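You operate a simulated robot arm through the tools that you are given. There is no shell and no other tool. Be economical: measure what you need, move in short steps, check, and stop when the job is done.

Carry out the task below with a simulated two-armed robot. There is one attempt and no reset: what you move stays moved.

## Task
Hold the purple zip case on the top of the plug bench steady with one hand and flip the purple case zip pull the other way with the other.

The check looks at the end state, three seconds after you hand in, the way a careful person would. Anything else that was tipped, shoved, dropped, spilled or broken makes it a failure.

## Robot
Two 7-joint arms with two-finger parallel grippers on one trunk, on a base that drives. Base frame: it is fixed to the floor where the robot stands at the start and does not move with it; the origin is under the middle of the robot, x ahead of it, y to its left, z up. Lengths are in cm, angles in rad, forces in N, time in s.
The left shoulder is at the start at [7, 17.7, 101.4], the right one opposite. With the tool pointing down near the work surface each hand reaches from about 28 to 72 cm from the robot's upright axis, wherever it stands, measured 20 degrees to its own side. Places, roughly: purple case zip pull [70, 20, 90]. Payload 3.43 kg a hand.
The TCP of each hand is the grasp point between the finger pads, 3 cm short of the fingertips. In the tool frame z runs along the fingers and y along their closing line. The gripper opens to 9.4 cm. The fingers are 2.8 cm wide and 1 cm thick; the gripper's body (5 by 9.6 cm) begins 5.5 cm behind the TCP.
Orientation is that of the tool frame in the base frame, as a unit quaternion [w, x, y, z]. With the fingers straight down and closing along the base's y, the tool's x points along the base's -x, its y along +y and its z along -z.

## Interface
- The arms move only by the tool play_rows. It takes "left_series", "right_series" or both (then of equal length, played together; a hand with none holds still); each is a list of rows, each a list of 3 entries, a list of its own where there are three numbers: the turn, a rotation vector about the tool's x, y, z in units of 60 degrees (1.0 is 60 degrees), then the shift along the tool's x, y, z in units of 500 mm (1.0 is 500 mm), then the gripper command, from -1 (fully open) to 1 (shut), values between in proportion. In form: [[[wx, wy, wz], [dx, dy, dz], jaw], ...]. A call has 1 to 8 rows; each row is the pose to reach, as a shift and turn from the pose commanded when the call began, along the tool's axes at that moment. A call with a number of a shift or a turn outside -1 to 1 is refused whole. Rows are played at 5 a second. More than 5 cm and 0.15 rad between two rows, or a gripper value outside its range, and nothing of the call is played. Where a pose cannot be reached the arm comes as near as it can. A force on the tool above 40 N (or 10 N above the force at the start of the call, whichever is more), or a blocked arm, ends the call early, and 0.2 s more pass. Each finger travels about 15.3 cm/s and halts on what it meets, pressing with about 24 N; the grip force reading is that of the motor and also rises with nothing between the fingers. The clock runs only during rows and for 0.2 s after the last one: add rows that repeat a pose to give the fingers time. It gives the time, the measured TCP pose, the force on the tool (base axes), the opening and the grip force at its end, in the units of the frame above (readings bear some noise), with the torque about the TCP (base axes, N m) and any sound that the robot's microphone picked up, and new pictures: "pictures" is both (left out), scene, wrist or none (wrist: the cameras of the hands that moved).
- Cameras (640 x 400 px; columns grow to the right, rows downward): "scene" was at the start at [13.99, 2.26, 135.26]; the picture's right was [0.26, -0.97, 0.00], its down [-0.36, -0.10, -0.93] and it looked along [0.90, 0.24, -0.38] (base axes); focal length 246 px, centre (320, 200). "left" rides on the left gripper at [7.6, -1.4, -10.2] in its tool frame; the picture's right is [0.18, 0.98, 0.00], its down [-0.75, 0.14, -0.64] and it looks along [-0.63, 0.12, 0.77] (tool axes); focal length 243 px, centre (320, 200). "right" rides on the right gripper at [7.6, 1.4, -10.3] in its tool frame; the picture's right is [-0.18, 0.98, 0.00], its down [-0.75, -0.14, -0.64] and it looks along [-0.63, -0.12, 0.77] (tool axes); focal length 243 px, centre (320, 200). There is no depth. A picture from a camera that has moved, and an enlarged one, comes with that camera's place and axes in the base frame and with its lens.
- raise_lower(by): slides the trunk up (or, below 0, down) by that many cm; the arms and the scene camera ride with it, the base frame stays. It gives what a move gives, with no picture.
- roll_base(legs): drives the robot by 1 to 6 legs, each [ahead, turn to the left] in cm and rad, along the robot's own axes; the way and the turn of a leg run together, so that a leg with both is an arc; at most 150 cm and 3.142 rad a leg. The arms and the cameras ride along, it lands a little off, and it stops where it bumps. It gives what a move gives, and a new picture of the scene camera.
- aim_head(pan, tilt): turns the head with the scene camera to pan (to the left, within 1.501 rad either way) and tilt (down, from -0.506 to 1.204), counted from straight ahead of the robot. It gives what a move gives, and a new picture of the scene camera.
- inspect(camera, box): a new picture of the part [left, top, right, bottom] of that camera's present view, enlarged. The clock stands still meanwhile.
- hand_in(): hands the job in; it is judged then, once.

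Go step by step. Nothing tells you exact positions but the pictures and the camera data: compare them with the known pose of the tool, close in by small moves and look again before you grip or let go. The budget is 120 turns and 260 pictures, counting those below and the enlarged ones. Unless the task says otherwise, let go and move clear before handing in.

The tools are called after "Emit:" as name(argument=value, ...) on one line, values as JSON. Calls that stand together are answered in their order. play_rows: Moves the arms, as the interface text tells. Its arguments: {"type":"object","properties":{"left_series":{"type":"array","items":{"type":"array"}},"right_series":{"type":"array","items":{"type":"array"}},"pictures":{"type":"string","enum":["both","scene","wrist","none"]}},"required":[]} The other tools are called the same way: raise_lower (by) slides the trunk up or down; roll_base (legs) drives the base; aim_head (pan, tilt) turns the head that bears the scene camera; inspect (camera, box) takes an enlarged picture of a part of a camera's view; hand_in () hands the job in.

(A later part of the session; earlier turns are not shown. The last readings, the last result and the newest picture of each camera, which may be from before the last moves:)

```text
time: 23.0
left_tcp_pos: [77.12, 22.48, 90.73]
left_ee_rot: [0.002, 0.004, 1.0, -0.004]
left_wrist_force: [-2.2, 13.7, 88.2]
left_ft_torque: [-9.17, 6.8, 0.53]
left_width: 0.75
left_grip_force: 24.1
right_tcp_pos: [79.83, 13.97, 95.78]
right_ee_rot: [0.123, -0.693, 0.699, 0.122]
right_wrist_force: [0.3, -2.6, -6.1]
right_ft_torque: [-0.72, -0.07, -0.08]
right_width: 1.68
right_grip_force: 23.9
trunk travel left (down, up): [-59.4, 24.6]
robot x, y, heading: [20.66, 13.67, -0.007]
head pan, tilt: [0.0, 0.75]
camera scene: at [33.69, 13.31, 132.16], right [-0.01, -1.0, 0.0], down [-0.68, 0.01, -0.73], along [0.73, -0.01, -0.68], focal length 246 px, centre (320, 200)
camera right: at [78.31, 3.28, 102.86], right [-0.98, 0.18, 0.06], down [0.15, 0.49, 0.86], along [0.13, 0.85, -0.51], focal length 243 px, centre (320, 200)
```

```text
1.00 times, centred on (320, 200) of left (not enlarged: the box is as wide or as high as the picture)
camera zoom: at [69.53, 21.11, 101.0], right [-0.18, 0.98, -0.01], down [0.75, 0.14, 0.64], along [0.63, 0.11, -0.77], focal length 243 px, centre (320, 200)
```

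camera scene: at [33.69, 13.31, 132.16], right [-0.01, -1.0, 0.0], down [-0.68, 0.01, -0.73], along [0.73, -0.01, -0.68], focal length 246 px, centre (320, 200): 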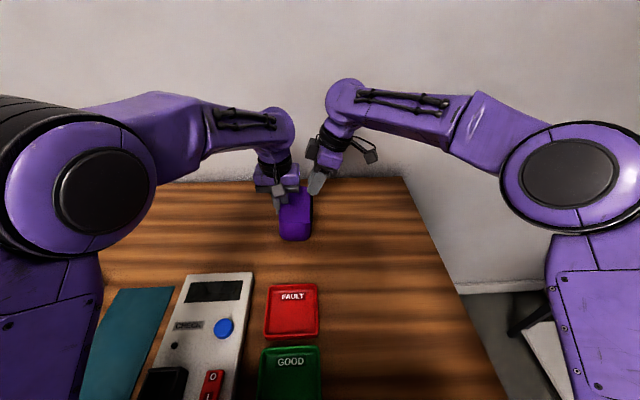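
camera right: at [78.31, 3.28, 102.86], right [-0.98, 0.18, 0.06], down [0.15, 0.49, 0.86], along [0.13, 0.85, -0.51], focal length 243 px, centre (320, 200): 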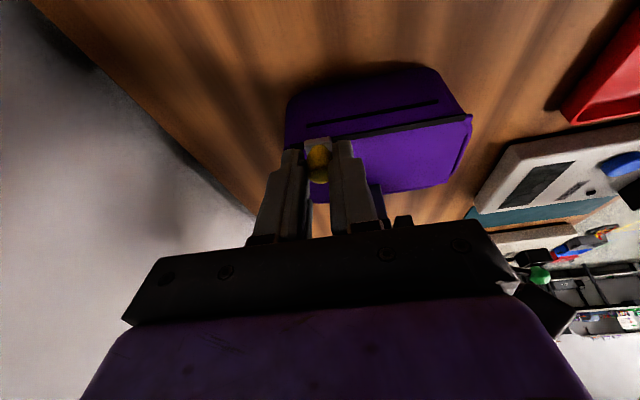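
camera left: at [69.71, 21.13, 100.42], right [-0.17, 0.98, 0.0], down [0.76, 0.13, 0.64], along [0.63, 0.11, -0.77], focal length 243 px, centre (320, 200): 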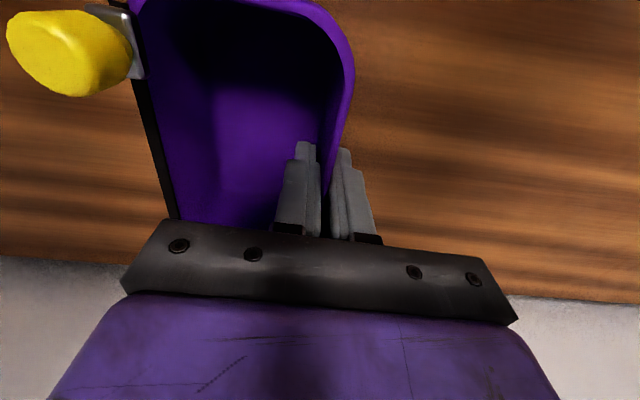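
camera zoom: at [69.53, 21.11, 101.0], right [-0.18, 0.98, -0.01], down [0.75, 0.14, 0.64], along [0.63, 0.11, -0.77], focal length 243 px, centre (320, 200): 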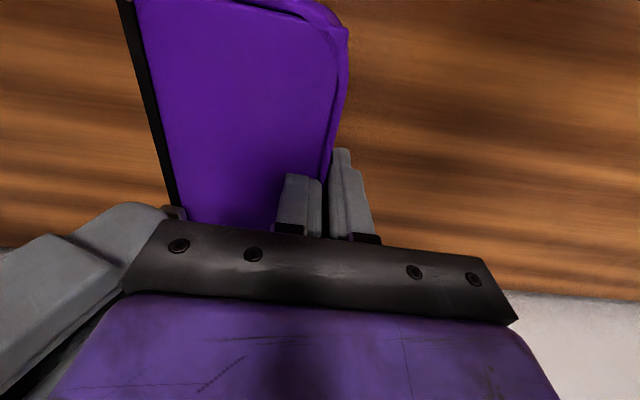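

A lid closed over the inner finger as the zip passed its threshold. I ease the left jaws slightly open and lift straight out while the right hand steadies the case by the pull.

Emit:
play_rows(left_series=[[[0, 0, 0], [0, 0, -0.004], 0.7], [[0, 0, 0], [0, 0, -0.014], 0.7], [[0, 0, 0], [0, 0, -0.03], 0.7], [[0, 0, 0], [0, 0, -0.05], 0.7], [[0, 0, 0], [0, 0, -0.08], 0.7]], pictures="both")

Emit:
inspect(camera="scene", box=[250, 160, 340, 250])

```text
time: 24.2
left_tcp_pos: [77.15, 22.58, 93.77]
left_ee_rot: [-0.007, 0.005, 1.0, 0.002]
left_wrist_force: [0.3, 13.5, -37.0]
left_ft_torque: [2.08, 0.6, 0.89]
left_width: 2.09
left_grip_force: 24.2
right_tcp_pos: [80.08, 13.9, 95.75]
right_ee_rot: [0.125, -0.692, 0.7, 0.122]
right_wrist_force: [-0.7, -13.2, 35.4]
right_ft_torque: [0.77, 0.4, -0.42]
right_width: 1.58
right_grip_force: 23.4
trunk travel left (down, up): [-59.4, 24.6]
robot x, y, heading: [20.59, 13.44, -0.007]
head pan, tilt: [0.0, 0.75]
camera scene: at [34.05, 13.29, 132.01], right [-0.01, -1.0, 0.0], down [-0.68, 0.01, -0.73], along [0.73, -0.01, -0.68], focal length 246 px, centre (320, 200)
camera left: at [69.76, 21.22, 104.15], right [-0.17, 0.98, 0.01], down [0.76, 0.13, 0.63], along [0.62, 0.11, -0.78], focal length 243 px, centre (320, 200)
```

scene: 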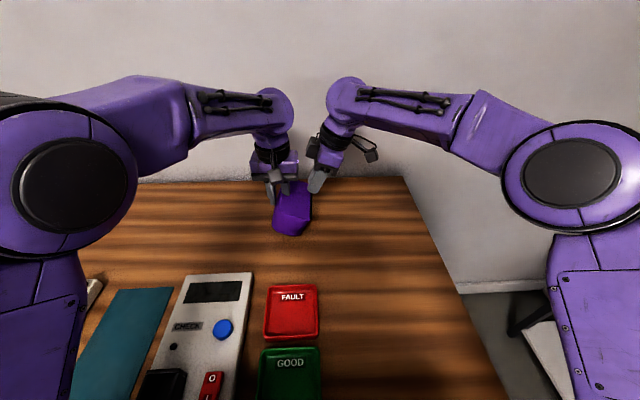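
left: 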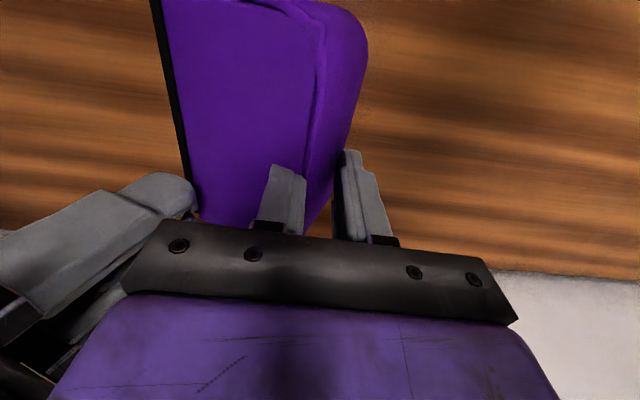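

```text
4.44 times, centred on (295, 205) of scene
camera zoom: at [34.05, 13.29, 132.01], right [-0.01, -1.0, 0.0], down [-0.68, 0.01, -0.73], along [0.73, -0.01, -0.68], focal length 1095 px, centre (431, 178)
```

zoom: 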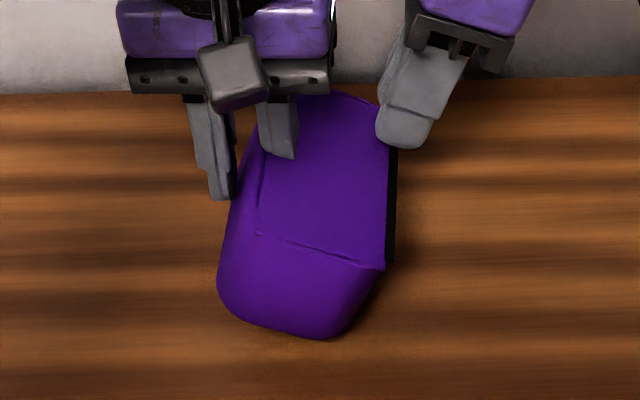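

The inner finger is wedged in the lid and the case tilted up with it. I lower the left hand again to set the case flat, then I'll slide the zip back to free the finger.

Emit:
play_rows(left_series=[[[0, 0, 0], [0, 0, 0.015], 0.7], [[0, 0, 0], [0, 0, 0.03], 0.7], [[0, 0, 0], [0, 0, 0.045], 0.7], [[0, 0, 0], [0, 0, 0.055], 0.7]], pictures="both")

Emit:
inspect(camera="scene", box=[250, 160, 340, 250])

```text
time: 25.2
left_tcp_pos: [77.37, 22.51, 91.72]
left_ee_rot: [0.001, 0.004, 1.0, -0.003]
left_wrist_force: [2.9, 2.3, 31.1]
left_ft_torque: [-0.63, 1.41, -1.06]
left_width: 1.26
left_grip_force: 0.2
right_tcp_pos: [79.69, 14.46, 95.67]
right_ee_rot: [0.121, -0.694, 0.699, 0.122]
right_wrist_force: [1.3, 8.6, -6.2]
right_ft_torque: [-0.31, -0.09, -0.02]
right_width: 1.59
right_grip_force: 23.8
trunk travel left (down, up): [-59.4, 24.6]
robot x, y, heading: [20.6, 13.63, -0.008]
head pan, tilt: [0.0, 0.75]
camera scene: at [33.87, 13.53, 132.11], right [-0.01, -1.0, 0.0], down [-0.68, 0.0, -0.73], along [0.73, -0.01, -0.68], focal length 246 px, centre (320, 200)
camera left: at [69.69, 21.26, 101.9], right [-0.17, 0.98, -0.01], down [0.75, 0.14, 0.64], along [0.63, 0.11, -0.77], focal length 243 px, centre (320, 200)
```

scene: 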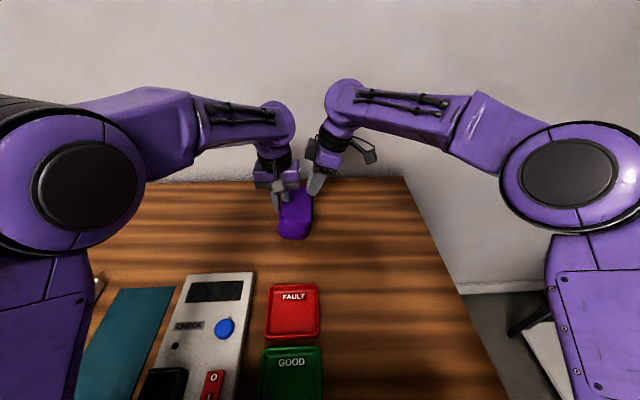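
left: 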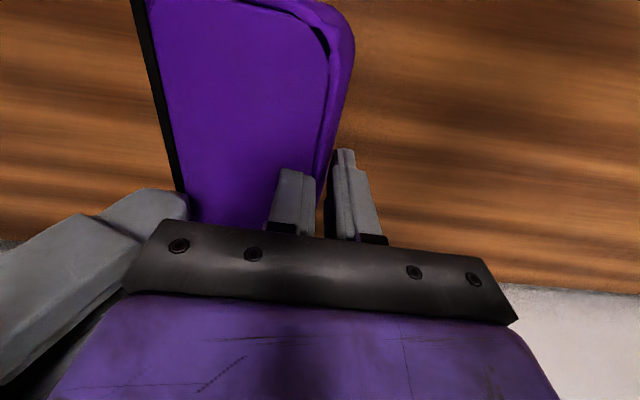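

```text
4.44 times, centred on (295, 205) of scene
camera zoom: at [33.87, 13.53, 132.11], right [-0.01, -1.0, 0.0], down [-0.68, 0.0, -0.73], along [0.73, -0.01, -0.68], focal length 1095 px, centre (431, 178)
```

zoom: 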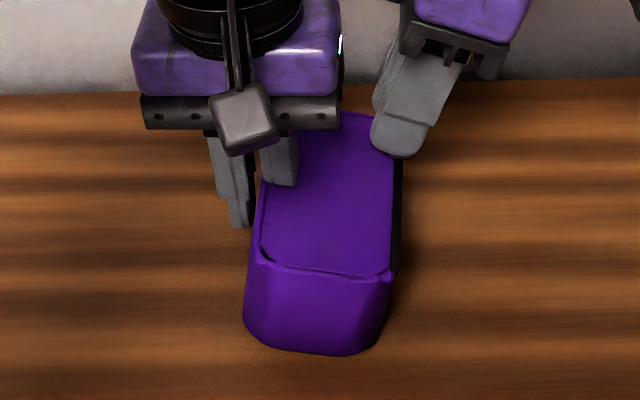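

Emit:
play_rows(right_series=[[[0, 0, 0], [0, 0.02, 0], 1], [[0, 0, 0], [0, 0.04, 0], 1], [[0, 0, 0], [0, 0.06, 0], 1], [[0, 0, 0], [0, 0.08, 0], 1], [[0, 0, 0], [0, 0.1, 0], 1], [[0, 0, 0], [0, 0.11, 0], 1]], pictures="both")

Emit:
inspect(camera="scene", box=[250, 160, 340, 250])

Emit:
inspect(camera="left", box=[0, 0, 640, 400])

```text
time: 26.6
left_tcp_pos: [77.32, 22.32, 91.34]
left_ee_rot: [-0.003, 0.005, 1.0, -0.001]
left_wrist_force: [-3.0, -10.7, -6.1]
left_ft_torque: [0.2, -0.08, 0.05]
left_width: 2.1
left_grip_force: 5.9
right_tcp_pos: [74.32, 13.97, 95.64]
right_ee_rot: [0.122, -0.693, 0.7, 0.121]
right_wrist_force: [0.6, 10.2, 9.2]
right_ft_torque: [0.7, 0.02, 0.01]
right_width: 1.53
right_grip_force: 23.7
trunk travel left (down, up): [-59.4, 24.6]
robot x, y, heading: [20.94, 13.35, -0.006]
head pan, tilt: [0.0, 0.75]
camera scene: at [33.98, 13.27, 132.04], right [-0.01, -1.0, 0.0], down [-0.68, 0.01, -0.73], along [0.73, -0.01, -0.68], focal length 246 px, centre (320, 200)
camera right: at [72.96, 3.26, 102.69], right [-0.98, 0.18, 0.06], down [0.15, 0.49, 0.86], along [0.12, 0.85, -0.51], focal length 243 px, centre (320, 200)
```

scene: 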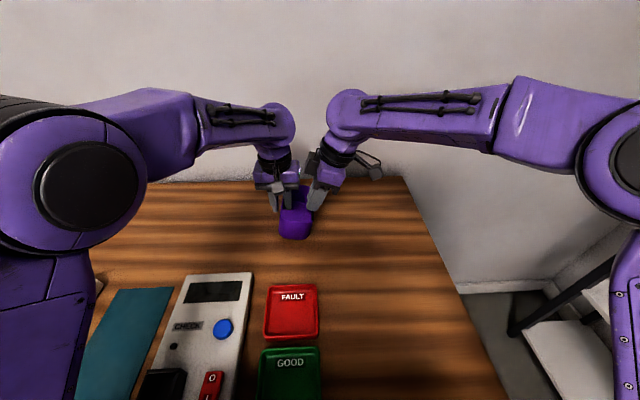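
right: 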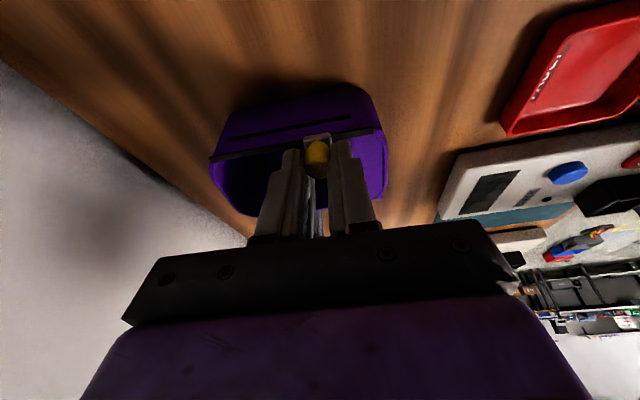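

```text
4.44 times, centred on (295, 205) of scene
camera zoom: at [33.98, 13.27, 132.04], right [-0.01, -1.0, 0.0], down [-0.68, 0.01, -0.73], along [0.73, -0.01, -0.68], focal length 1095 px, centre (431, 178)
```

zoom: 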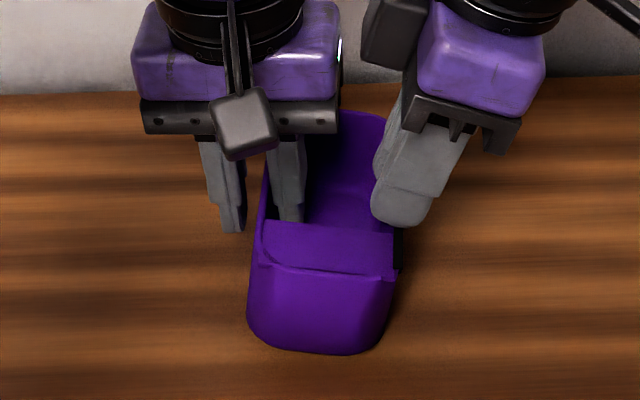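

```text
1.00 times, centred on (320, 200) of left (not enlarged: the box is as wide or as high as the picture)
camera zoom: at [69.72, 21.05, 101.61], right [-0.17, 0.98, 0.0], down [0.76, 0.14, 0.64], along [0.63, 0.11, -0.77], focal length 243 px, centre (320, 200)
```

zoom: 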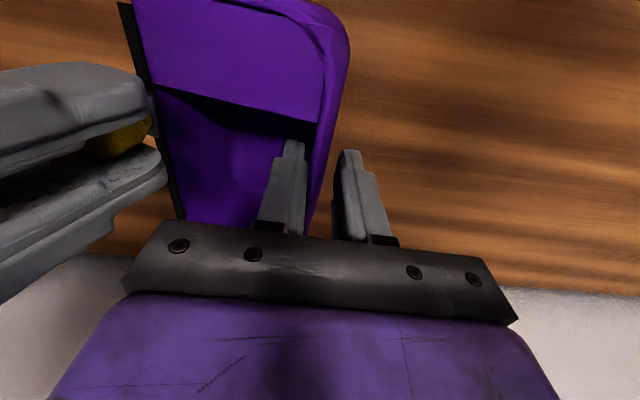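

The cover follows the slider, so the inner finger is now free of it. I open the left jaws a little, lift the hand straight out, and re-plan the hold from outside.

Emit:
play_rows(left_series=[[[0, 0, 0], [0, 0, 0], 0.3], [[0, 0, 0], [0, 0, 0], 0.2], [[0, 0, 0], [0, 0, -0.02], 0.2], [[0, 0, 0], [0, 0, -0.06], 0.2], [[0, 0, 0], [0, 0, -0.12], 0.2], [[0, 0, 0], [0, 0, -0.2], 0.2], [[0, 0, 0], [0, 0, -0.28], 0.0]], pictures="both")

Emit:
inspect(camera="scene", box=[250, 160, 340, 250])

```text
time: 28.2
left_tcp_pos: [77.29, 22.34, 105.24]
left_ee_rot: [-0.002, 0.005, 1.0, -0.001]
left_wrist_force: [0.0, -0.2, 0.5]
left_ft_torque: [-0.01, -0.01, 0.02]
left_width: 4.69
left_grip_force: 0.0
right_tcp_pos: [74.34, 13.96, 95.71]
right_ee_rot: [0.122, -0.694, 0.699, 0.122]
right_wrist_force: [0.2, -3.0, 9.1]
right_ft_torque: [-0.2, -0.02, 0.0]
right_width: 1.55
right_grip_force: 23.4
trunk travel left (down, up): [-59.4, 24.6]
robot x, y, heading: [20.62, 13.88, -0.007]
head pan, tilt: [0.0, 0.75]
camera scene: at [33.92, 13.22, 132.04], right [-0.01, -1.0, 0.0], down [-0.68, 0.01, -0.73], along [0.73, -0.01, -0.68], focal length 246 px, centre (320, 200)
camera left: at [69.78, 21.1, 115.61], right [-0.17, 0.98, 0.0], down [0.76, 0.13, 0.64], along [0.63, 0.11, -0.77], focal length 243 px, centre (320, 200)
```

scene: 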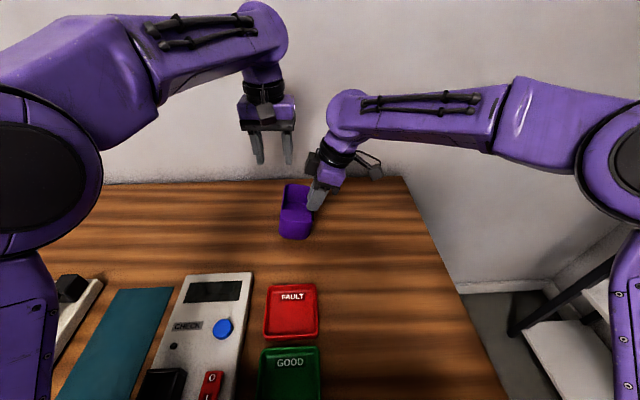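
left: 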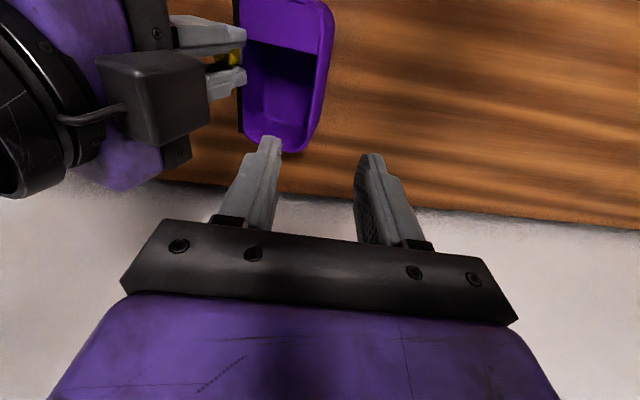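

```text
4.44 times, centred on (295, 205) of scene
camera zoom: at [33.92, 13.22, 132.04], right [-0.01, -1.0, 0.0], down [-0.68, 0.01, -0.73], along [0.73, -0.01, -0.68], focal length 1095 px, centre (431, 178)
```

zoom: 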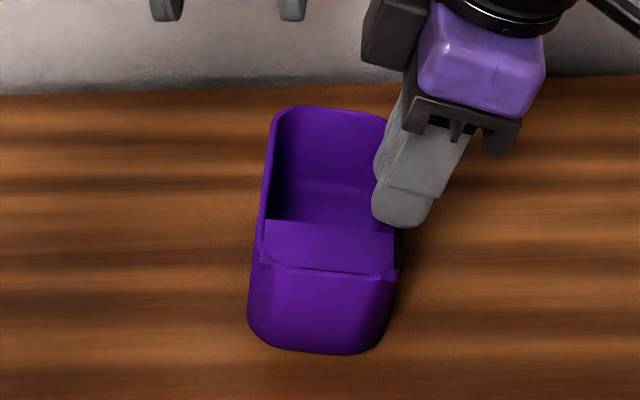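

The left hand is clear. I release the pull so that the case settles, and back the right hand off to look.

Emit:
play_rows(right_series=[[[0, 0, 0], [0, 0, 0], 0.5], [[0, 0, 0], [0, 0, 0], 0.0], [[0, 0, 0], [0, 0, 0], -0.1], [[0, 0, 0], [0, 0, -0.04], -0.1], [[0, 0, 0], [0, 0, -0.09], -0.1], [[0, 0, 0], [0, 0, -0.15], -0.1]], pictures="both")

Emit:
inspect(camera="scene", box=[260, 170, 340, 250])

Emit:
inspect(camera="left", box=[180, 0, 380, 160])

Emit:
inspect(camera="right", box=[180, 50, 400, 200])

```text
time: 29.6
left_tcp_pos: [77.47, 22.31, 105.21]
left_ee_rot: [-0.003, 0.005, 1.0, -0.001]
left_wrist_force: [0.3, -0.6, -0.8]
left_ft_torque: [0.03, -0.02, 0.04]
left_width: 4.7
left_grip_force: 0.0
right_tcp_pos: [74.31, 11.34, 102.71]
right_ee_rot: [0.121, -0.694, 0.699, 0.123]
right_wrist_force: [-0.4, 0.0, 0.3]
right_ft_torque: [0.02, 0.01, -0.01]
right_width: 5.16
right_grip_force: 0.0
trunk travel left (down, up): [-59.4, 24.6]
robot x, y, heading: [20.84, 13.57, -0.01]
head pan, tilt: [0.0, 0.75]
camera scene: at [34.02, 13.25, 132.03], right [-0.01, -1.0, 0.0], down [-0.68, 0.01, -0.73], along [0.73, -0.01, -0.68], focal length 246 px, centre (320, 200)
camera right: at [72.97, 0.49, 109.74], right [-0.98, 0.18, 0.07], down [0.15, 0.49, 0.86], along [0.12, 0.85, -0.51], focal length 243 px, centre (320, 200)
```

scene: 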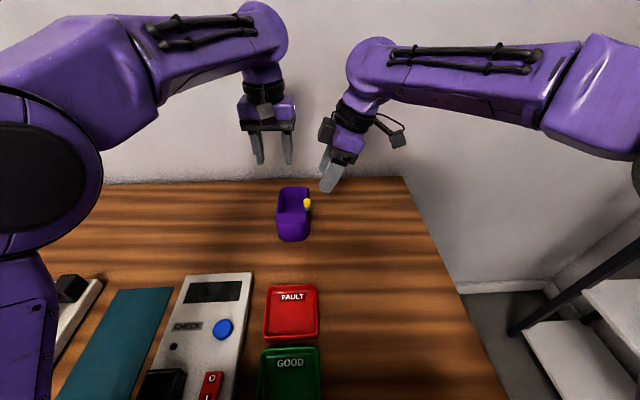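
right: 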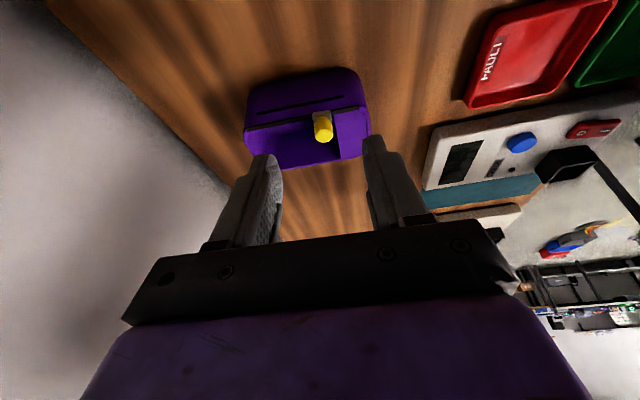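

```text
5.00 times, centred on (300, 210) of scene
camera zoom: at [34.02, 13.25, 132.03], right [-0.01, -1.0, 0.0], down [-0.68, 0.01, -0.73], along [0.73, -0.01, -0.68], focal length 1232 px, centre (420, 150)
```

zoom: 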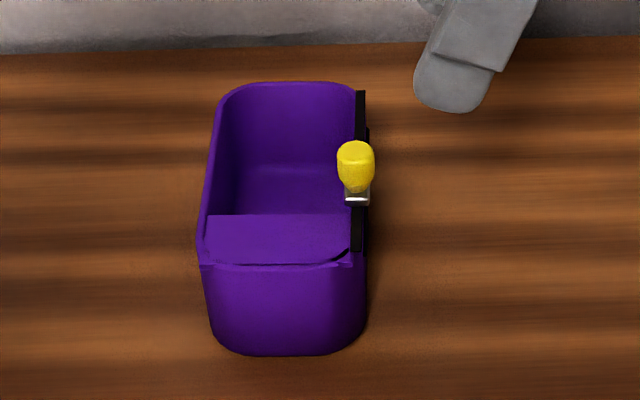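

```text
2.50 times, centred on (280, 80) of left
camera zoom: at [69.87, 21.13, 115.53], right [-0.17, 0.98, 0.0], down [0.76, 0.13, 0.64], along [0.63, 0.11, -0.77], focal length 606 px, centre (420, 500)
```

zoom: 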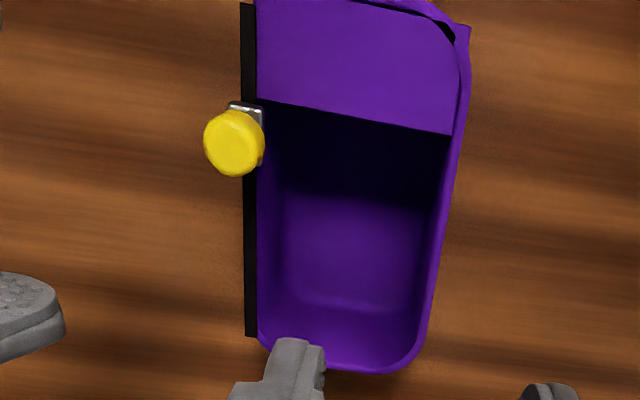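

```text
2.67 times, centred on (290, 125) of right
camera zoom: at [72.97, 0.49, 109.74], right [-0.98, 0.18, 0.07], down [0.15, 0.49, 0.86], along [0.12, 0.85, -0.51], focal length 647 px, centre (400, 400)
```

zoom: 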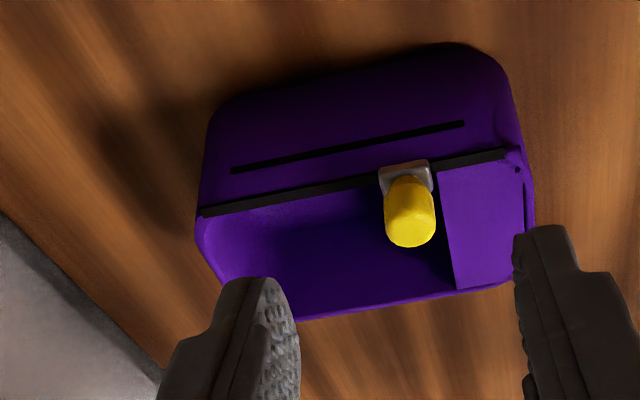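

The case sits flat again, with the cover partly drawn and its interior intact: near end x≈70.5, y about 15.2–22.6. I move the right hand aside and pitch the left hand 30° to clamp the case's outside near end across its width.

Emit:
play_rows(right_series=[[[0, 0, 0], [0.04, 0, 0], -0.1], [[0, 0, 0], [0.08, 0, 0], -0.1], [[0, 0, 0], [0.12, 0, 0], -0.1], [[0, 0, 0], [0.12, 0, 0], -0.1], [[0, 0, 0], [0.12, 0, 0], -0.1], [[0, 0, 0], [0.12, 0, 0], -0.1]], left_series=[[[0, 0, 0], [0, 0, 0], 0], [[0, -0.125, 0], [0.06, -0.017, 0], -0.5], [[0, -0.25, 0], [0.12, -0.034, 0], -1], [[0, -0.375, 0], [0.18, -0.051, 0], -1], [[0, -0.5, 0], [0.23, -0.068, 0], -1], [[0, -0.5, 0], [0.23, -0.068, 0], -1]], pictures="both")

```text
time: 31.0
left_tcp_pos: [65.87, 19.0, 105.58]
left_ee_rot: [0.256, 0.005, 0.967, -0.003]
left_wrist_force: [0.6, -1.0, 0.4]
left_ft_torque: [0.0, -0.03, 0.0]
left_width: 9.39
left_grip_force: 0.1
right_tcp_pos: [74.54, 5.78, 100.51]
right_ee_rot: [0.122, -0.694, 0.699, 0.124]
right_wrist_force: [0.8, 0.2, 0.3]
right_ft_torque: [-0.01, 0.04, 0.02]
right_width: 5.18
right_grip_force: 0.1
trunk travel left (down, up): [-59.4, 24.6]
robot x, y, heading: [20.85, 13.6, -0.009]
head pan, tilt: [0.0, 0.75]
camera scene: at [34.05, 13.24, 132.03], right [-0.01, -1.0, 0.0], down [-0.68, 0.01, -0.73], along [0.73, -0.01, -0.68], focal length 246 px, centre (320, 200)
camera right: at [73.1, -5.05, 107.63], right [-0.98, 0.18, 0.07], down [0.15, 0.49, 0.86], along [0.12, 0.85, -0.51], focal length 243 px, centre (320, 200)
camera left: at [54.13, 17.7, 110.65], right [-0.15, 0.98, -0.09], down [0.34, 0.14, 0.93], along [0.93, 0.11, -0.35], focal length 243 px, centre (320, 200)
```

scene: 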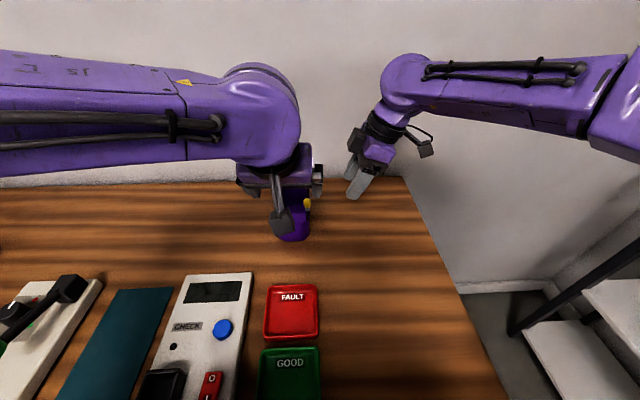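
right: 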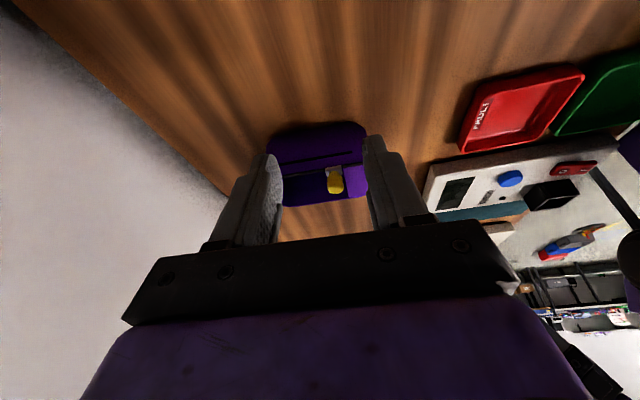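
left: 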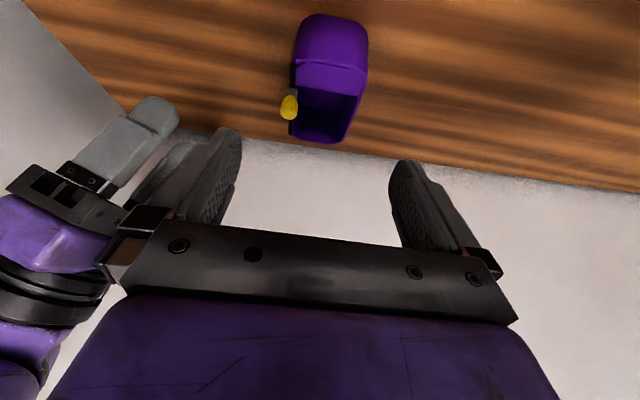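

Emit:
play_rows(left_series=[[[0, 0, 0], [0.013, 0.001, 0.07], -1], [[0, 0, 0], [0.026, 0.002, 0.14], -1], [[0, 0, 0], [0.039, 0.002, 0.205], -1], [[0, 0, 0], [0.039, 0.002, 0.205], -1]], pictures="wrist")

Emit:
inspect(camera="scene", box=[250, 160, 340, 250])

```text
time: 32.0
left_tcp_pos: [69.22, 19.25, 95.61]
left_ee_rot: [0.256, 0.004, 0.967, -0.002]
left_wrist_force: [-0.5, 0.0, -0.5]
left_ft_torque: [-0.01, -0.01, 0.01]
left_width: 9.39
left_grip_force: 0.1
right_tcp_pos: [74.51, 5.77, 100.53]
right_ee_rot: [0.122, -0.694, 0.699, 0.123]
right_wrist_force: [-0.2, 0.1, -1.0]
right_ft_torque: [0.03, 0.0, 0.01]
right_width: 5.16
right_grip_force: 0.0
trunk travel left (down, up): [-59.4, 24.6]
robot x, y, heading: [21.09, 13.71, -0.011]
head pan, tilt: [0.0, 0.75]
camera left: at [57.48, 17.99, 100.71], right [-0.15, 0.98, -0.09], down [0.34, 0.14, 0.93], along [0.93, 0.11, -0.35], focal length 243 px, centre (320, 200)
```

left: 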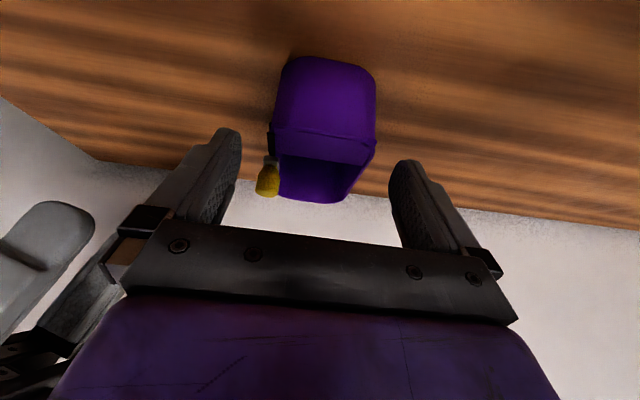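

```text
4.44 times, centred on (295, 205) of scene
camera zoom: at [34.05, 13.3, 132.03], right [-0.01, -1.0, 0.0], down [-0.68, 0.01, -0.73], along [0.73, -0.01, -0.68], focal length 1095 px, centre (431, 178)
```

zoom: 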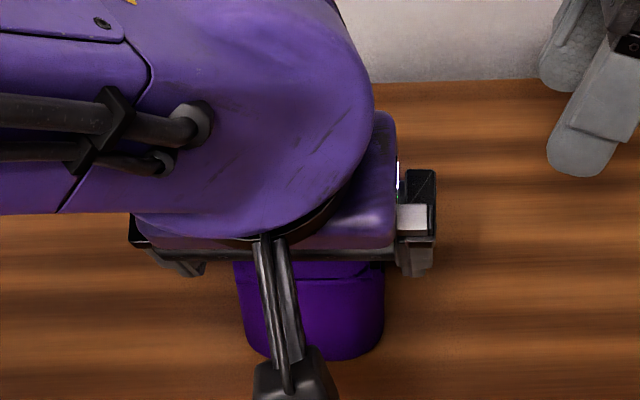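

The case sits centred between the left fingers (centre y≈19.4). I advance along the tool axis to straddle it.

Emit:
play_rows(left_series=[[[0, 0, 0], [0, 0.003, 0.03], -1], [[0, 0, 0], [0, 0.003, 0.06], -1], [[0, 0, 0], [0, 0.003, 0.09], -1], [[0, 0, 0], [0, 0.003, 0.12], -1], [[0, 0, 0], [0, 0.003, 0.138], -1], [[0, 0, 0], [0, 0.003, 0.138], -1]], pictures="both")

Emit:
inspect(camera="right", box=[220, 90, 420, 230])

```text
time: 33.4
left_tcp_pos: [72.72, 19.17, 89.46]
left_ee_rot: [0.255, 0.005, 0.967, -0.002]
left_wrist_force: [0.2, 0.6, 0.2]
left_ft_torque: [0.03, -0.03, -0.02]
left_width: 9.38
left_grip_force: 0.0
right_tcp_pos: [74.53, 5.86, 100.52]
right_ee_rot: [0.122, -0.693, 0.7, 0.123]
right_wrist_force: [0.2, 0.8, -0.1]
right_ft_torque: [0.0, 0.0, -0.01]
right_width: 5.21
right_grip_force: 0.0
trunk travel left (down, up): [-59.4, 24.6]
robot x, y, heading: [20.82, 13.5, -0.014]
head pan, tilt: [0.0, 0.75]
camera scene: at [34.05, 13.28, 132.03], right [-0.01, -1.0, 0.0], down [-0.68, 0.01, -0.73], along [0.73, -0.01, -0.68], focal length 246 px, centre (320, 200)
camera left: at [61.1, 17.99, 94.57], right [-0.15, 0.98, -0.09], down [0.34, 0.14, 0.93], along [0.93, 0.11, -0.35], focal length 243 px, centre (320, 200)
```

scene: 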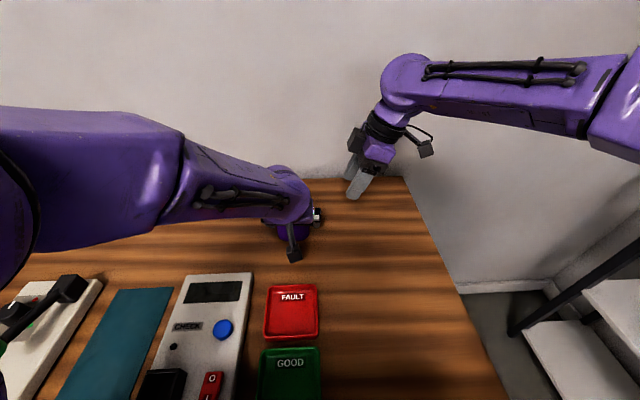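
left: 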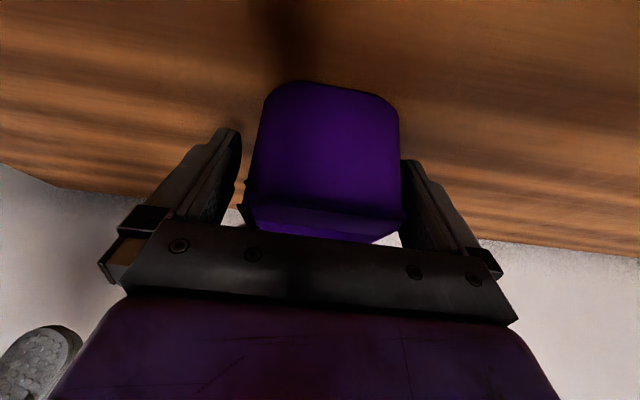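

```text
2.86 times, centred on (320, 160) of right
camera zoom: at [73.1, -5.0, 107.64], right [-0.98, 0.18, 0.07], down [0.15, 0.49, 0.86], along [0.12, 0.85, -0.51], focal length 693 px, centre (320, 314)
```

zoom: 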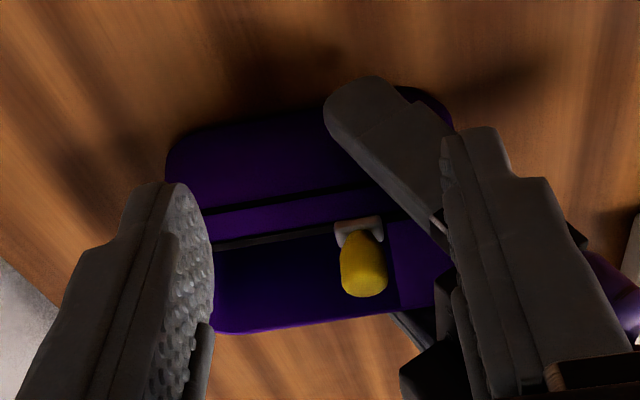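

Left pad is nearly touching the left wall; I shift +y 0.4 cm and close gently.

Emit:
play_rows(left_series=[[[0, 0, 0], [0, 0.007, 0], -1], [[0, 0, 0], [0, 0.007, 0], -0.8], [[0, 0, 0], [0, 0.007, 0], -0.6], [[0, 0, 0], [0, 0.007, 0], -0.5], [[0, 0, 0], [0, 0.007, 0], -0.4], [[0, 0, 0], [0, 0.007, 0], -0.4]], pictures="wrist")

Emit:
inspect(camera="right", box=[220, 90, 420, 230])

```text
time: 34.8
left_tcp_pos: [72.67, 19.5, 89.55]
left_ee_rot: [0.257, 0.004, 0.966, -0.002]
left_wrist_force: [0.5, -0.2, 2.6]
left_ft_torque: [-0.12, -0.02, 0.07]
left_width: 7.93
left_grip_force: 24.5
right_tcp_pos: [74.42, 5.76, 100.58]
right_ee_rot: [0.122, -0.694, 0.699, 0.124]
right_wrist_force: [0.2, 0.3, 0.6]
right_ft_torque: [0.02, 0.01, 0.03]
right_width: 5.17
right_grip_force: 0.1
trunk travel left (down, up): [-59.4, 24.6]
robot x, y, heading: [20.75, 13.51, -0.009]
head pan, tilt: [0.0, 0.75]
camera left: at [61.06, 18.29, 94.66], right [-0.15, 0.98, -0.09], down [0.34, 0.14, 0.93], along [0.93, 0.11, -0.35], focal length 243 px, centre (320, 200)
```

left: 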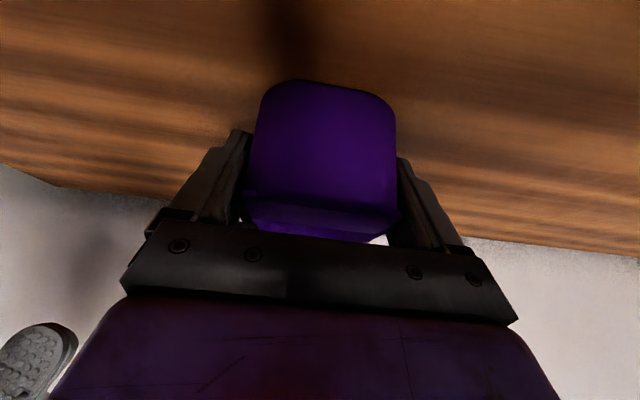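

```text
2.86 times, centred on (320, 160) of right
camera zoom: at [73.1, -5.0, 107.65], right [-0.98, 0.18, 0.07], down [0.15, 0.49, 0.86], along [0.12, 0.85, -0.51], focal length 693 px, centre (320, 314)
```

zoom: 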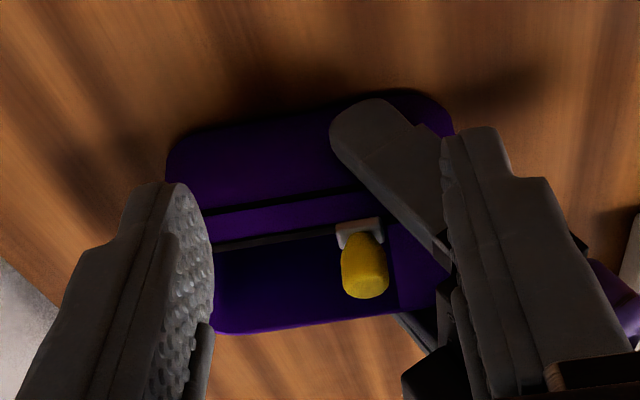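

The clamp works, but the left fingers are too near the pull. I re-clamp 1.2 cm closer to the robot to leave room for the right fingers.

Emit:
play_rows(left_series=[[[0, 0, 0], [0, 0, 0], -0.8], [[0, 0, 0], [0, 0, 0], -0.9], [[0, 0, 0], [0.011, 0, -0.006], -0.9], [[0, 0, 0], [0.021, 0, -0.012], -0.9], [[0, 0, 0], [0.021, 0, -0.012], -0.7], [[0, 0, 0], [0.021, 0, -0.012], -0.5], [[0, 0, 0], [0.021, 0, -0.012], -0.4], [[0, 0, 0], [0.021, 0, -0.012], -0.4]], pictures="wrist")

Emit:
inspect(camera="right", box=[220, 90, 420, 230])

Emit:
inspect(camera="scene", box=[250, 160, 350, 260])

```text
time: 36.6
left_tcp_pos: [71.46, 19.68, 89.51]
left_ee_rot: [0.256, 0.004, 0.967, -0.002]
left_wrist_force: [-0.5, -0.3, 1.2]
left_ft_torque: [0.08, -0.05, 0.0]
left_width: 7.9
left_grip_force: 24.2
right_tcp_pos: [74.48, 5.77, 100.51]
right_ee_rot: [0.122, -0.693, 0.699, 0.123]
right_wrist_force: [-0.1, 0.5, -0.1]
right_ft_torque: [0.0, 0.0, -0.01]
right_width: 5.15
right_grip_force: 0.1
trunk travel left (down, up): [-59.4, 24.6]
robot x, y, heading: [20.95, 13.78, -0.008]
head pan, tilt: [0.0, 0.75]
camera left: at [59.82, 18.41, 94.67], right [-0.15, 0.98, -0.09], down [0.34, 0.14, 0.93], along [0.93, 0.11, -0.35], focal length 243 px, centre (320, 200)
```

left: 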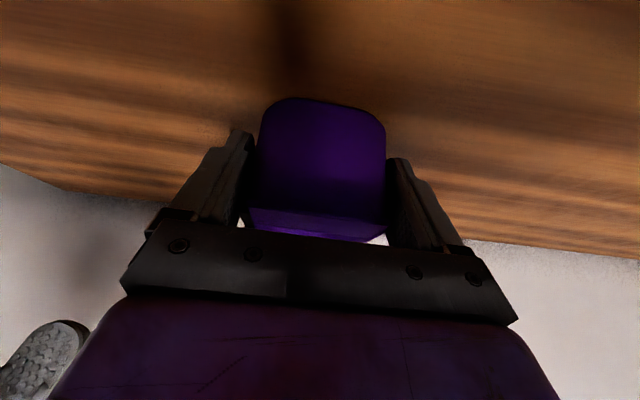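

```text
2.86 times, centred on (320, 160) of right
camera zoom: at [73.1, -5.01, 107.65], right [-0.98, 0.18, 0.07], down [0.15, 0.49, 0.86], along [0.12, 0.85, -0.51], focal length 693 px, centre (320, 314)
```

zoom: 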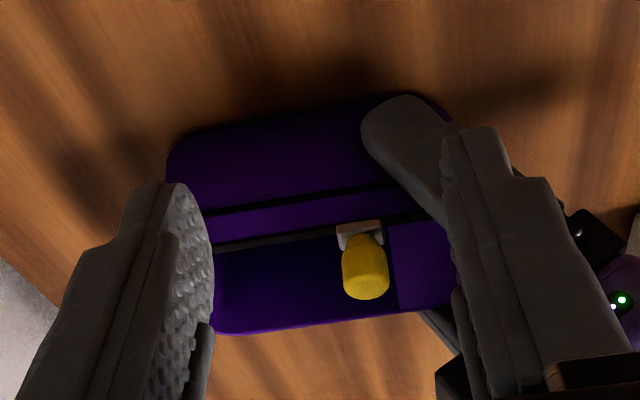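

```text
4.00 times, centred on (300, 210) of scene
camera zoom: at [34.04, 13.27, 132.03], right [-0.01, -1.0, 0.0], down [-0.68, 0.01, -0.73], along [0.73, -0.01, -0.68], focal length 986 px, centre (400, 160)
```

zoom: 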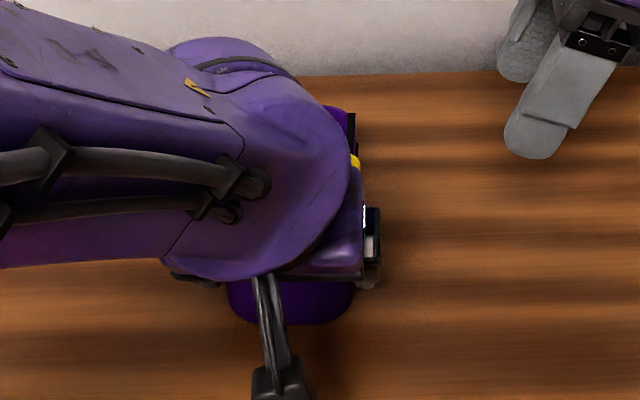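

Emit:
play_rows(right_series=[[[0, 0, 0], [-0.033, 0, 0.018], 0.36], [[0, 0, 0], [-0.066, 0, 0.036], 0.36], [[0, 0, 0], [-0.099, -0.001, 0.053], 0.36], [[0, 0, 0], [-0.132, -0.002, 0.071], 0.36], [[0, 0, 0], [-0.132, -0.002, 0.071], 0.36]], pictures="both")

Emit:
inspect(camera="right", box=[220, 60, 420, 200])

Emit:
inspect(camera="scene", box=[250, 160, 350, 260])

```text
time: 37.8
left_tcp_pos: [71.58, 19.66, 89.54]
left_ee_rot: [0.257, 0.005, 0.966, -0.002]
left_wrist_force: [0.3, 0.5, 1.9]
left_ft_torque: [0.11, -0.05, 0.01]
left_width: 7.91
left_grip_force: 24.2
right_tcp_pos: [74.55, 13.3, 99.33]
right_ee_rot: [0.122, -0.693, 0.7, 0.122]
right_wrist_force: [-0.2, -0.7, -0.6]
right_ft_torque: [0.06, -0.03, -0.03]
right_width: 3.02
right_grip_force: 0.2
trunk travel left (down, up): [-59.4, 24.6]
robot x, y, heading: [20.67, 13.11, -0.007]
head pan, tilt: [0.0, 0.75]
camera scene: at [34.05, 13.27, 132.03], right [-0.01, -1.0, 0.0], down [-0.68, 0.01, -0.73], along [0.73, -0.01, -0.68], focal length 246 px, centre (320, 200)
camera right: at [73.18, 2.53, 106.47], right [-0.98, 0.18, 0.07], down [0.15, 0.49, 0.86], along [0.12, 0.85, -0.51], focal length 243 px, centre (320, 200)
```

scene: 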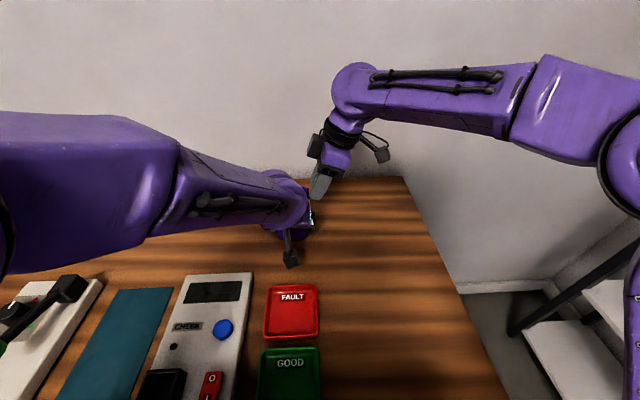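
right: 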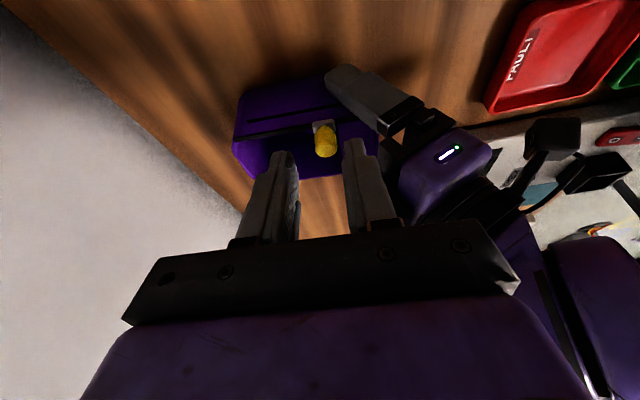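

```text
2.86 times, centred on (320, 130) of right
camera zoom: at [73.18, 2.53, 106.47], right [-0.98, 0.18, 0.07], down [0.15, 0.49, 0.86], along [0.12, 0.85, -0.51], focal length 693 px, centre (320, 400)
```

zoom: 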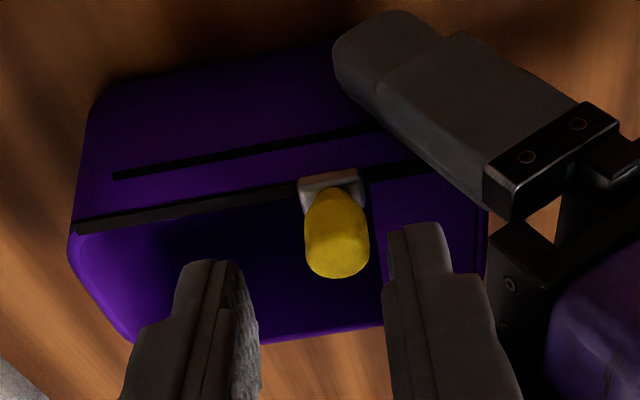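

```text
4.00 times, centred on (300, 210) of scene
camera zoom: at [34.05, 13.27, 132.03], right [-0.01, -1.0, 0.0], down [-0.68, 0.01, -0.73], along [0.73, -0.01, -0.68], focal length 986 px, centre (400, 160)
```

zoom: 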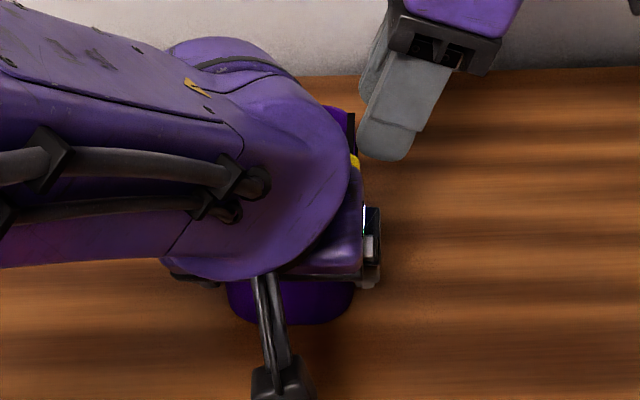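

Emit:
play_rows(right_series=[[[0, 0, 0], [0, 0, 0.03], 0.36], [[0, 0, 0], [0, 0, 0.06], 0.36], [[0, 0, 0], [0, 0, 0.08], 0.36], [[0, 0, 0], [0, 0, 0.08], 0.36]], pictures="none")

Emit:
inspect(camera="right", box=[220, 60, 420, 200])

```text
time: 38.8
left_tcp_pos: [71.44, 19.73, 89.49]
left_ee_rot: [0.256, 0.004, 0.967, -0.002]
left_wrist_force: [0.3, 1.2, 1.7]
left_ft_torque: [0.15, 0.0, 0.04]
left_width: 7.91
left_grip_force: 24.3
right_tcp_pos: [74.54, 14.73, 95.72]
right_ee_rot: [0.122, -0.693, 0.7, 0.124]
right_wrist_force: [-0.7, -0.3, 0.8]
right_ft_torque: [-0.01, 0.01, -0.01]
right_width: 3.01
right_grip_force: 0.0
trunk travel left (down, up): [-59.4, 24.6]
robot x, y, heading: [20.87, 13.37, -0.009]
head pan, tilt: [0.0, 0.75]
```

```text
2.86 times, centred on (320, 130) of right
camera zoom: at [73.25, 3.95, 102.7], right [-0.98, 0.18, 0.07], down [0.15, 0.49, 0.86], along [0.12, 0.85, -0.51], focal length 693 px, centre (320, 400)
```

zoom: 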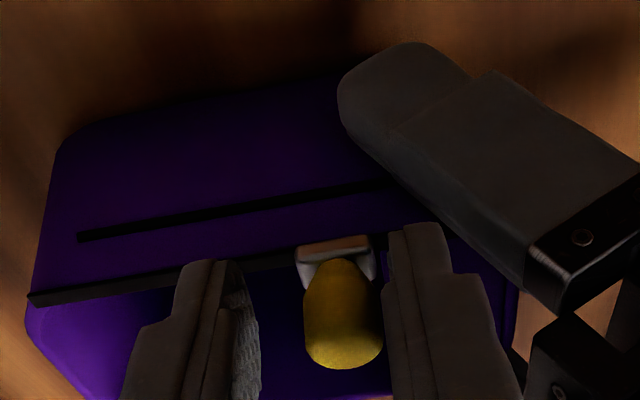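

Emit:
play_rows(right_series=[[[0, 0, 0], [0, 0, 0], 0.7], [[0, 0, 0], [0, 0, 0], 1], [[0, 0, 0], [0, 0, 0], 1], [[0, 0, 0], [0, -0.02, 0], 1], [[0, 0, 0], [0, -0.04, 0], 1], [[0, 0, 0], [0, -0.06, 0], 1], [[0, 0, 0], [0, -0.08, 0], 1], [[0, 0, 0], [0, -0.1, 0], 1]], pictures="both")

Emit:
inspect(camera="right", box=[220, 60, 420, 200])

```text
time: 40.6
left_tcp_pos: [71.46, 19.64, 89.49]
left_ee_rot: [0.256, 0.005, 0.967, -0.004]
left_wrist_force: [0.7, -3.2, 4.5]
left_ft_torque: [-0.18, -0.33, -0.26]
left_width: 7.9
left_grip_force: 23.9
right_tcp_pos: [79.62, 14.48, 95.72]
right_ee_rot: [0.122, -0.694, 0.699, 0.123]
right_wrist_force: [-0.7, 3.4, -5.1]
right_ft_torque: [0.07, -0.03, -0.03]
right_width: 1.57
right_grip_force: 24.1
trunk travel left (down, up): [-59.4, 24.6]
robot x, y, heading: [20.62, 13.86, -0.007]
head pan, tilt: [0.0, 0.75]
camera scene: at [34.05, 13.27, 132.03], right [-0.01, -1.0, 0.0], down [-0.68, 0.01, -0.73], along [0.73, -0.01, -0.68], focal length 246 px, centre (320, 200)
camera right: at [78.21, 3.86, 102.76], right [-0.98, 0.18, 0.07], down [0.15, 0.49, 0.86], along [0.12, 0.85, -0.51], focal length 243 px, centre (320, 200)
```

scene: 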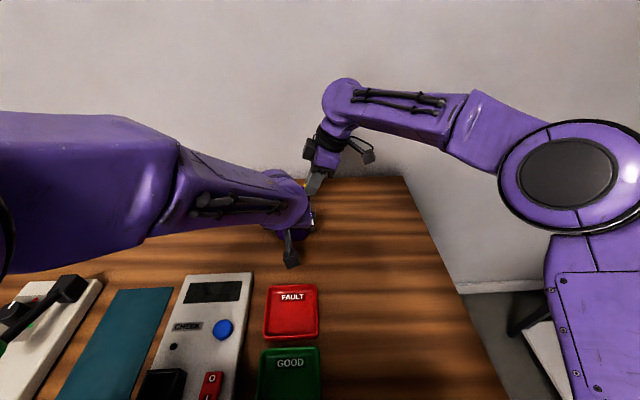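
right: 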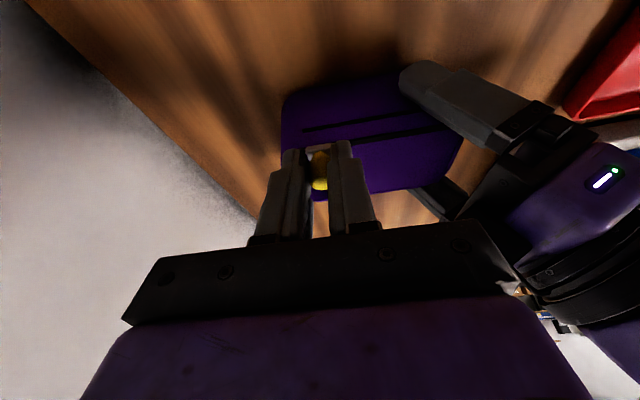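

```text
2.86 times, centred on (320, 130) of right
camera zoom: at [78.21, 3.86, 102.76], right [-0.98, 0.18, 0.07], down [0.15, 0.49, 0.86], along [0.12, 0.85, -0.51], focal length 693 px, centre (320, 400)
```

zoom: 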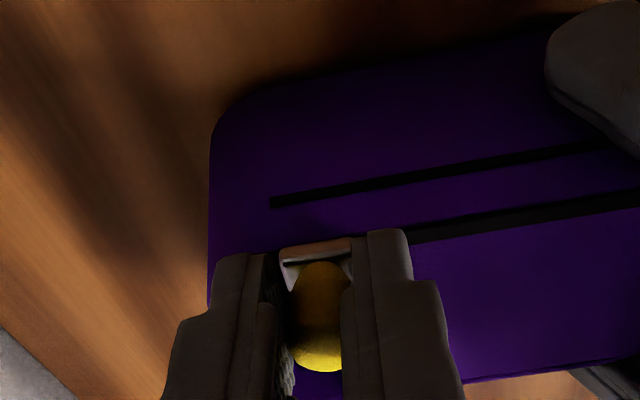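

Clean this time. I push on 0.25 cm at a time toward the end stop, watching for a rise in force.

Emit:
play_rows(right_series=[[[0, 0, 0], [0, -0.005, 0], 1], [[0, 0, 0], [0, -0.01, 0], 1], [[0, 0, 0], [0, -0.015, 0], 1], [[0, 0, 0], [0, -0.02, 0], 1], [[0, 0, 0], [0, -0.025, 0], 1], [[0, 0, 0], [0, -0.03, 0], 1]], pictures="none")

Emit:
inspect(camera="right", box=[220, 60, 420, 200])

```text
time: 42.0
left_tcp_pos: [71.52, 19.7, 89.56]
left_ee_rot: [0.257, 0.004, 0.966, -0.003]
left_wrist_force: [17.2, -5.7, 1.3]
left_ft_torque: [0.12, 0.43, -0.01]
left_width: 7.93
left_grip_force: 23.5
right_tcp_pos: [80.91, 14.57, 95.75]
right_ee_rot: [0.121, -0.694, 0.699, 0.124]
right_wrist_force: [-16.8, 6.4, -2.3]
right_ft_torque: [0.08, 0.37, 0.24]
right_width: 1.54
right_grip_force: 23.9
trunk travel left (down, up): [-59.4, 24.6]
robot x, y, heading: [20.68, 13.36, -0.005]
head pan, tilt: [0.0, 0.75]
```

```text
2.86 times, centred on (320, 130) of right
camera zoom: at [79.57, 3.88, 102.81], right [-0.98, 0.18, 0.07], down [0.15, 0.49, 0.86], along [0.12, 0.85, -0.51], focal length 693 px, centre (320, 400)
```

zoom: 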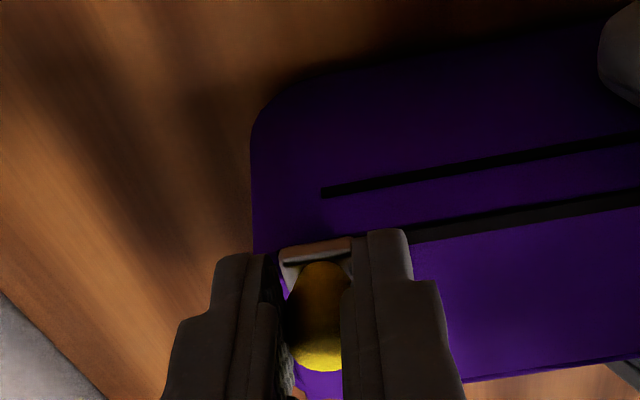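

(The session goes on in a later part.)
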